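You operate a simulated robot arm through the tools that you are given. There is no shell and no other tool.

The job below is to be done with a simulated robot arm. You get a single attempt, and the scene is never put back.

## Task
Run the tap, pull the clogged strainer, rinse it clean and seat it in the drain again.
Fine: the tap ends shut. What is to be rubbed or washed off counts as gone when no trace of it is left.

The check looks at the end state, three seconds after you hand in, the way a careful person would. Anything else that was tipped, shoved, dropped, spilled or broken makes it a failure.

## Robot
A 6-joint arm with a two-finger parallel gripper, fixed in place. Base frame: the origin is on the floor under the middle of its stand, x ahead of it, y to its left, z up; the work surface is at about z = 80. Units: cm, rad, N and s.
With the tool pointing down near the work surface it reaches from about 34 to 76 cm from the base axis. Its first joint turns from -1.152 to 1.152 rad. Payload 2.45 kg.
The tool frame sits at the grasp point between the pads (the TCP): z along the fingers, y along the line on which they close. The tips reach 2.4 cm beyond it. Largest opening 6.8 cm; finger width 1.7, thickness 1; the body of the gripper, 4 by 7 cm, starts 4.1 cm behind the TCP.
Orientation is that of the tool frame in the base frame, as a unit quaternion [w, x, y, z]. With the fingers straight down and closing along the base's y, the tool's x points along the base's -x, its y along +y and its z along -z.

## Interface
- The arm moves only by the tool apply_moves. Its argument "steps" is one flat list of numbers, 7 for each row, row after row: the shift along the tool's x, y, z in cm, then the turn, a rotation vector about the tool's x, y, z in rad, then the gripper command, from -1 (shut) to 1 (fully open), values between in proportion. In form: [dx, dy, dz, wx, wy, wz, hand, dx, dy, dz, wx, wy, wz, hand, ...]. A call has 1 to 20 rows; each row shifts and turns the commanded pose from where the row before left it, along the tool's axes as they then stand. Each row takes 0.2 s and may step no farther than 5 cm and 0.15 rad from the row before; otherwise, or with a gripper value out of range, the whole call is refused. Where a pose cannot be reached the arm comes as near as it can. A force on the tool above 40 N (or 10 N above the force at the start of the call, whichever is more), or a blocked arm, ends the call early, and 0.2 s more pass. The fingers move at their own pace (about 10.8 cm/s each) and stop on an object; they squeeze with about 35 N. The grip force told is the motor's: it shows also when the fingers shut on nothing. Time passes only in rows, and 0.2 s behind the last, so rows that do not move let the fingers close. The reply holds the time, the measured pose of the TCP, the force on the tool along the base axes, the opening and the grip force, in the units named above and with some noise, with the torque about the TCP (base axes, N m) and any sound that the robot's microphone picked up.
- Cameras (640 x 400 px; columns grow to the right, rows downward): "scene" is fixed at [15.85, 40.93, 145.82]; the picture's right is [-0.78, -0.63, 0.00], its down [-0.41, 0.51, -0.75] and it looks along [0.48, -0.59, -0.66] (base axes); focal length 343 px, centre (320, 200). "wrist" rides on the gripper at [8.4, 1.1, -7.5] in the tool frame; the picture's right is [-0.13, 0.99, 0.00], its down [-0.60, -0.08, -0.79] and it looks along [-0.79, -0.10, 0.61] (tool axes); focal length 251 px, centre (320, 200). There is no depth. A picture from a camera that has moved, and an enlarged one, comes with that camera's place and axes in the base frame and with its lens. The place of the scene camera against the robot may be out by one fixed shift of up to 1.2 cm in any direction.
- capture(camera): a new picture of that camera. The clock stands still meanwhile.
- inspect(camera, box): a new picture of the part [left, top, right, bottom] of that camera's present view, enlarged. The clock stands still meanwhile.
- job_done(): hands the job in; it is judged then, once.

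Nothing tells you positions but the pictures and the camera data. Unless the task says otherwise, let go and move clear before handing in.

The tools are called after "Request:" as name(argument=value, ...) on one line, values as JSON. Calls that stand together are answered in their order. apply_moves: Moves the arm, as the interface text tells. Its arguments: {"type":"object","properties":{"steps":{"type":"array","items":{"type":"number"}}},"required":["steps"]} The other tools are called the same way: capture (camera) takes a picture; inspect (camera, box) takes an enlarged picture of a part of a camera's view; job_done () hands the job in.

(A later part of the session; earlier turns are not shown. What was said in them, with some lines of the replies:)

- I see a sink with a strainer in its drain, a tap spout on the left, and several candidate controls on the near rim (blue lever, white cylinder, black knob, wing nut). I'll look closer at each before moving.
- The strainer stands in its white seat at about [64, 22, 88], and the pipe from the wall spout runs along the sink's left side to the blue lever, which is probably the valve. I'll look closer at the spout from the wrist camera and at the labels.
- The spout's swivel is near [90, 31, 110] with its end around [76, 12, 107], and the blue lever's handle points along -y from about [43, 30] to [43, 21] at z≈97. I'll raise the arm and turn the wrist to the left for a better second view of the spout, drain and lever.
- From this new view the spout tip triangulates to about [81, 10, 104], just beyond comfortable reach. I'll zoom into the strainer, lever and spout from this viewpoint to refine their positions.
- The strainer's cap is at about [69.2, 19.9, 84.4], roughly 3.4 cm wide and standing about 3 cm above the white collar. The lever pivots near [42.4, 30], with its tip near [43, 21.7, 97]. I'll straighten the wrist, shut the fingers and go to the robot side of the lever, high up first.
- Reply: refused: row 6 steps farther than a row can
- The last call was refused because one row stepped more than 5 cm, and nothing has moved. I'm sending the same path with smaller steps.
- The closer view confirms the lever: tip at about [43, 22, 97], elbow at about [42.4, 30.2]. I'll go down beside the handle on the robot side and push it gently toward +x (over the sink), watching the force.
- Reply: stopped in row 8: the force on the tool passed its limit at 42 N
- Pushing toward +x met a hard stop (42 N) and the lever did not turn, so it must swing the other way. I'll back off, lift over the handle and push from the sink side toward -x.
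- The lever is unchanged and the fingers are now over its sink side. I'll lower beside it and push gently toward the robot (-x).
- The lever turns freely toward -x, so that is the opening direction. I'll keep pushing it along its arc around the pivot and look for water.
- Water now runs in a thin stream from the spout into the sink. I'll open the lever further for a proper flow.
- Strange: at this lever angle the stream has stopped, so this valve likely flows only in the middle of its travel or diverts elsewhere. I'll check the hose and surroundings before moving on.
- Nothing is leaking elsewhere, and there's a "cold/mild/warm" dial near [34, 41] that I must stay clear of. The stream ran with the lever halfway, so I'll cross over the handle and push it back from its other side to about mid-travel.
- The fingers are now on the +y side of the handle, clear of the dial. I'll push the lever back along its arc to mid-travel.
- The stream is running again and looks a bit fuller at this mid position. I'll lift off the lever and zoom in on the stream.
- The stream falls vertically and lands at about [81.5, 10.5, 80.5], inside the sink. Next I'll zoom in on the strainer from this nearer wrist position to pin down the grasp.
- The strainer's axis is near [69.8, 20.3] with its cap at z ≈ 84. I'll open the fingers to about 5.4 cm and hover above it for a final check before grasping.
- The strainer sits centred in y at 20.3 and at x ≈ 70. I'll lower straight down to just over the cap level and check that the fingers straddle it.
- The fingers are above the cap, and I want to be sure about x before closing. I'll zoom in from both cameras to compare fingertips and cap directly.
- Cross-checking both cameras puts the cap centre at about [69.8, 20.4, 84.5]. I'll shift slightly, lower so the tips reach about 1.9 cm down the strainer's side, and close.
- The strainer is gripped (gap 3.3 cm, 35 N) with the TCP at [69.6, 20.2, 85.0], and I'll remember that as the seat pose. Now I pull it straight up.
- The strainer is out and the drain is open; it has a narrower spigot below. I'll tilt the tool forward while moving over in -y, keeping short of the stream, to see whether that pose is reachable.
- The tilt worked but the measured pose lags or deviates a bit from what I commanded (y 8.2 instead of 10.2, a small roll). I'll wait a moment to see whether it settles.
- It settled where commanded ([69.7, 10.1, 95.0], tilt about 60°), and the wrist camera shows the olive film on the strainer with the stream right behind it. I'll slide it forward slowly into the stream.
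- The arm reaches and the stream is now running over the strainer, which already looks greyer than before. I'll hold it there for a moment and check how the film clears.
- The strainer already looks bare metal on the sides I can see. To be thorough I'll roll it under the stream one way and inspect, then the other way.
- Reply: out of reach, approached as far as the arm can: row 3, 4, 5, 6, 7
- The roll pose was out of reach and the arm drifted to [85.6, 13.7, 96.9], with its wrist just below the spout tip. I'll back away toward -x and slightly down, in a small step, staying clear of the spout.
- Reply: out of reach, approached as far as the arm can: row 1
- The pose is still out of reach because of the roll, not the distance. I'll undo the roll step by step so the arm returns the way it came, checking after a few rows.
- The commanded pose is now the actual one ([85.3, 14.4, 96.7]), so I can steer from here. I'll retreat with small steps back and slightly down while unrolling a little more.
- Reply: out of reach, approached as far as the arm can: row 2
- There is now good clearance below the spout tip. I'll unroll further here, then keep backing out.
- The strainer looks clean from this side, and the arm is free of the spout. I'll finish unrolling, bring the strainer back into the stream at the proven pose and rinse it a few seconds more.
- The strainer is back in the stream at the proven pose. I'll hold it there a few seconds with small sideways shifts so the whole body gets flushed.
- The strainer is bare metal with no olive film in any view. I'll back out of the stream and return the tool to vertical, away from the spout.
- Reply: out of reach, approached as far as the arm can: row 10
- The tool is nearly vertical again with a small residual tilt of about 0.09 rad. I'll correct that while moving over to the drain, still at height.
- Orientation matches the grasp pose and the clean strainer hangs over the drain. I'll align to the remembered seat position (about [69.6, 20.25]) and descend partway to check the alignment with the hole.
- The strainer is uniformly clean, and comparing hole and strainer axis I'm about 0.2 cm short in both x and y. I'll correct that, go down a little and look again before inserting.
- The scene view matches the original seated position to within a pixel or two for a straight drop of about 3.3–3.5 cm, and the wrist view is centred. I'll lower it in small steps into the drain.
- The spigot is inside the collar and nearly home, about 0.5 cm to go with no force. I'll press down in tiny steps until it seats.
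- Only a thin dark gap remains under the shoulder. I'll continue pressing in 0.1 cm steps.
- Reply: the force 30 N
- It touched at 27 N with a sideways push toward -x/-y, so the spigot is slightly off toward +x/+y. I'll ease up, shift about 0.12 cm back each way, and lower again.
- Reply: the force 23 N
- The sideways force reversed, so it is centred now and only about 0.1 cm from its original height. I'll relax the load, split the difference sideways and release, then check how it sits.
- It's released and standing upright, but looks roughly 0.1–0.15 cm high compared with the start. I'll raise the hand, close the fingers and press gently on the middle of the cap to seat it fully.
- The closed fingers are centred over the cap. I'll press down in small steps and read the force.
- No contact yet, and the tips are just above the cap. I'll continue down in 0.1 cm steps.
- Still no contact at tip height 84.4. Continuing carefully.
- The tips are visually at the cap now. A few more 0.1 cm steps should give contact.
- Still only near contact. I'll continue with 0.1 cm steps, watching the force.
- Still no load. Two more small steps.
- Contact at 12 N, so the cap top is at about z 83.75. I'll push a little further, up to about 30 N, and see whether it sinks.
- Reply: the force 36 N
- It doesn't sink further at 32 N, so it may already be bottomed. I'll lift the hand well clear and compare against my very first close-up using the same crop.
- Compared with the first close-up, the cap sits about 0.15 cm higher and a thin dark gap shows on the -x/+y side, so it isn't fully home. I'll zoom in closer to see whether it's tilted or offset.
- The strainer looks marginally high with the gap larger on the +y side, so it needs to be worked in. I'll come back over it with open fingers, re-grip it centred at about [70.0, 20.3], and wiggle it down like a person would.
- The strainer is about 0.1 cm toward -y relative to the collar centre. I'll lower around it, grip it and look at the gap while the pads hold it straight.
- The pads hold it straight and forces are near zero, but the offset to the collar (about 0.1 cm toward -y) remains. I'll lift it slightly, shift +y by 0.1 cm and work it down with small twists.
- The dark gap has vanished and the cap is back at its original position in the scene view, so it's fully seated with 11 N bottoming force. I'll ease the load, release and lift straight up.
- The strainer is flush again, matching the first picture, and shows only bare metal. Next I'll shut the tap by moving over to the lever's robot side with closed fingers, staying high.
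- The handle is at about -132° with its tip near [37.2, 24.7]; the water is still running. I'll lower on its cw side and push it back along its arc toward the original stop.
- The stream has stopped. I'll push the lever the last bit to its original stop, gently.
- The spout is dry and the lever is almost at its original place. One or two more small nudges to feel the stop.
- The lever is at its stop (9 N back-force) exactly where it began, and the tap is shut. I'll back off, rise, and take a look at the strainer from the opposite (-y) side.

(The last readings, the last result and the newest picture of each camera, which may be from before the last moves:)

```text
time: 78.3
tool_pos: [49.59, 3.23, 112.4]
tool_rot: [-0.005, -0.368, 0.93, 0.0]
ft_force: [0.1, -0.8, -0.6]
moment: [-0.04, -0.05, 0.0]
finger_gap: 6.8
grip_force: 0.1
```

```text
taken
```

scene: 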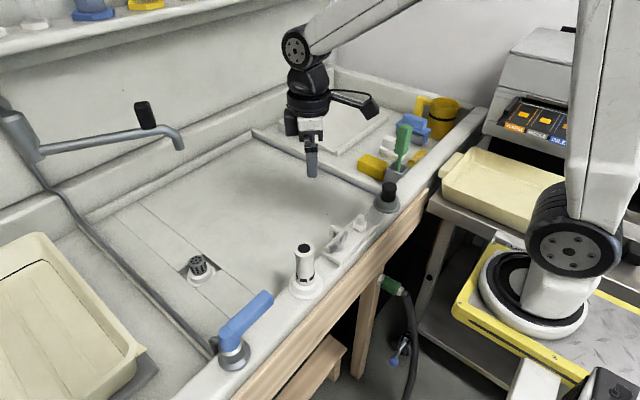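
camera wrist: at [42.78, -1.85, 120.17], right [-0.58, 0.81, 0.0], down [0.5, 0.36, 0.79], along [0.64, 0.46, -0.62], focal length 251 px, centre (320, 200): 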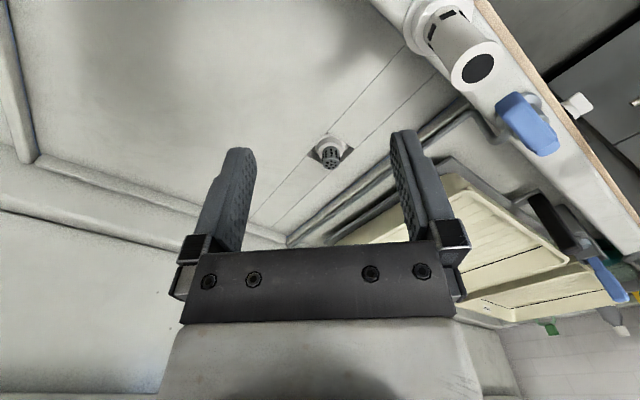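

The tap is shut, the lever is in its original position and everything else looks untouched. I'll zoom in on the strainer from this side for any trace of film, and check the spout and lever.

Request:
inspect(camera="wrist", box=[300, 125, 365, 180])

Request:
inspect(camera="scene", box=[184, 246, 216, 286])

Request:
inspect(camera="scene", box=[140, 100, 260, 300])

Request:
inspect(camera="scene", box=[200, 220, 360, 380])

```text
7.27 times, centred on (332, 152) of wrist
camera zoom: at [42.78, -1.85, 120.17], right [-0.58, 0.81, 0.0], down [0.5, 0.36, 0.79], along [0.64, 0.46, -0.62], focal length 1829 px, centre (229, 546)
```

zoom: 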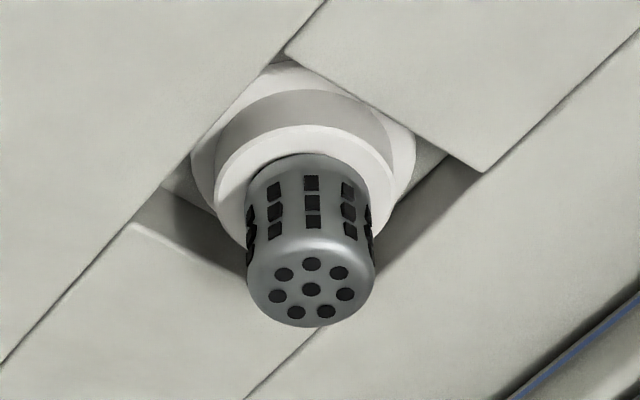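

```text
10.00 times, centred on (200, 266) of scene
camera zoom: at [15.85, 40.93, 145.82], right [-0.78, -0.63, 0.0], down [-0.41, 0.51, -0.75], along [0.48, -0.59, -0.66], focal length 3431 px, centre (1520, -460)
```

zoom: 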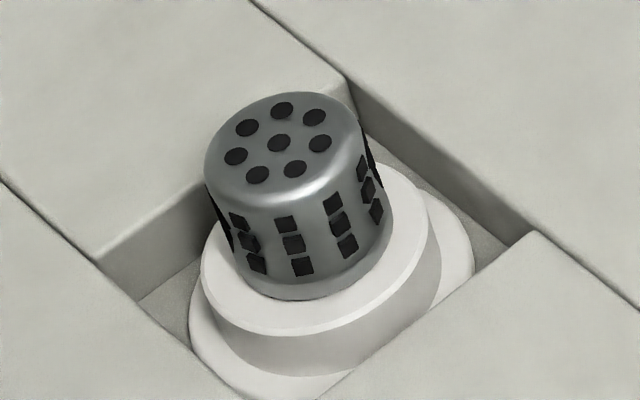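

```text
2.00 times, centred on (200, 200) of scene
camera zoom: at [15.85, 40.93, 145.82], right [-0.78, -0.63, 0.0], down [-0.41, 0.51, -0.75], along [0.48, -0.59, -0.66], focal length 686 px, centre (560, 200)
```

zoom: 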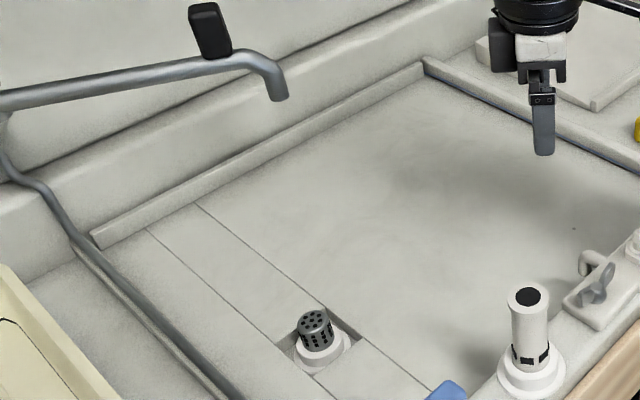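

```text
2.50 times, centred on (280, 300) of scene
camera zoom: at [15.85, 40.93, 145.82], right [-0.78, -0.63, 0.0], down [-0.41, 0.51, -0.75], along [0.48, -0.59, -0.66], focal length 858 px, centre (420, -50)
```

zoom: 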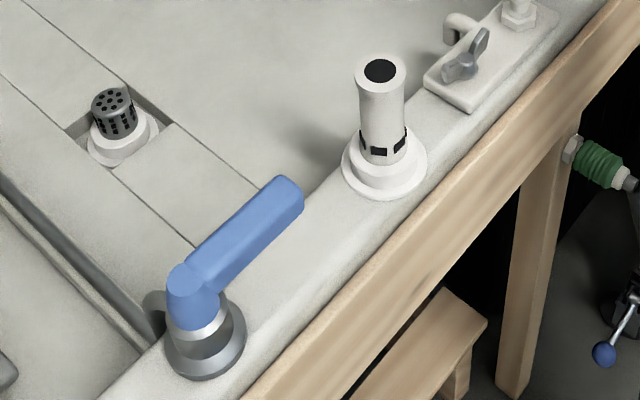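

The strainer is bare metal from both sides and flush in its seat. The spout is dry with the lever back at its shut stop, nothing else has been disturbed, and the arm is clear. I'm handing in the job.

Request:
job_done()

```text
The job is handed in.
```

The strainer is rinsed clean and seated in the drain again, and the tap is shut. The job is handed in; I haven't seen the verdict.

- **Tap:** The blue lever runs the water only around the middle of its travel; the stream stopped at the far end too. I pushed it back to the stop it started from, and the spout is dry.
- **Rinsing:** I held the strainer in the stream for several seconds. From the sides the cameras could see, it is bare metal with no olive film left. I had no camera view of the side facing the back wall, but the stream hit that side directly.
- **Roll under the stream:** When I tried to roll the strainer in the stream, the arm ran out of reach and drifted until its wrist was about a centimetre below the spout. It touched nothing, and I backed it out.
- **Seating:** On the first try the strainer sat about 0.15 cm high. I gripped it again, worked it down with small twists, and it is now flush as in the first picture.

Nothing else looks moved or spilled in the final pictures, and the arm is clear of the sink.
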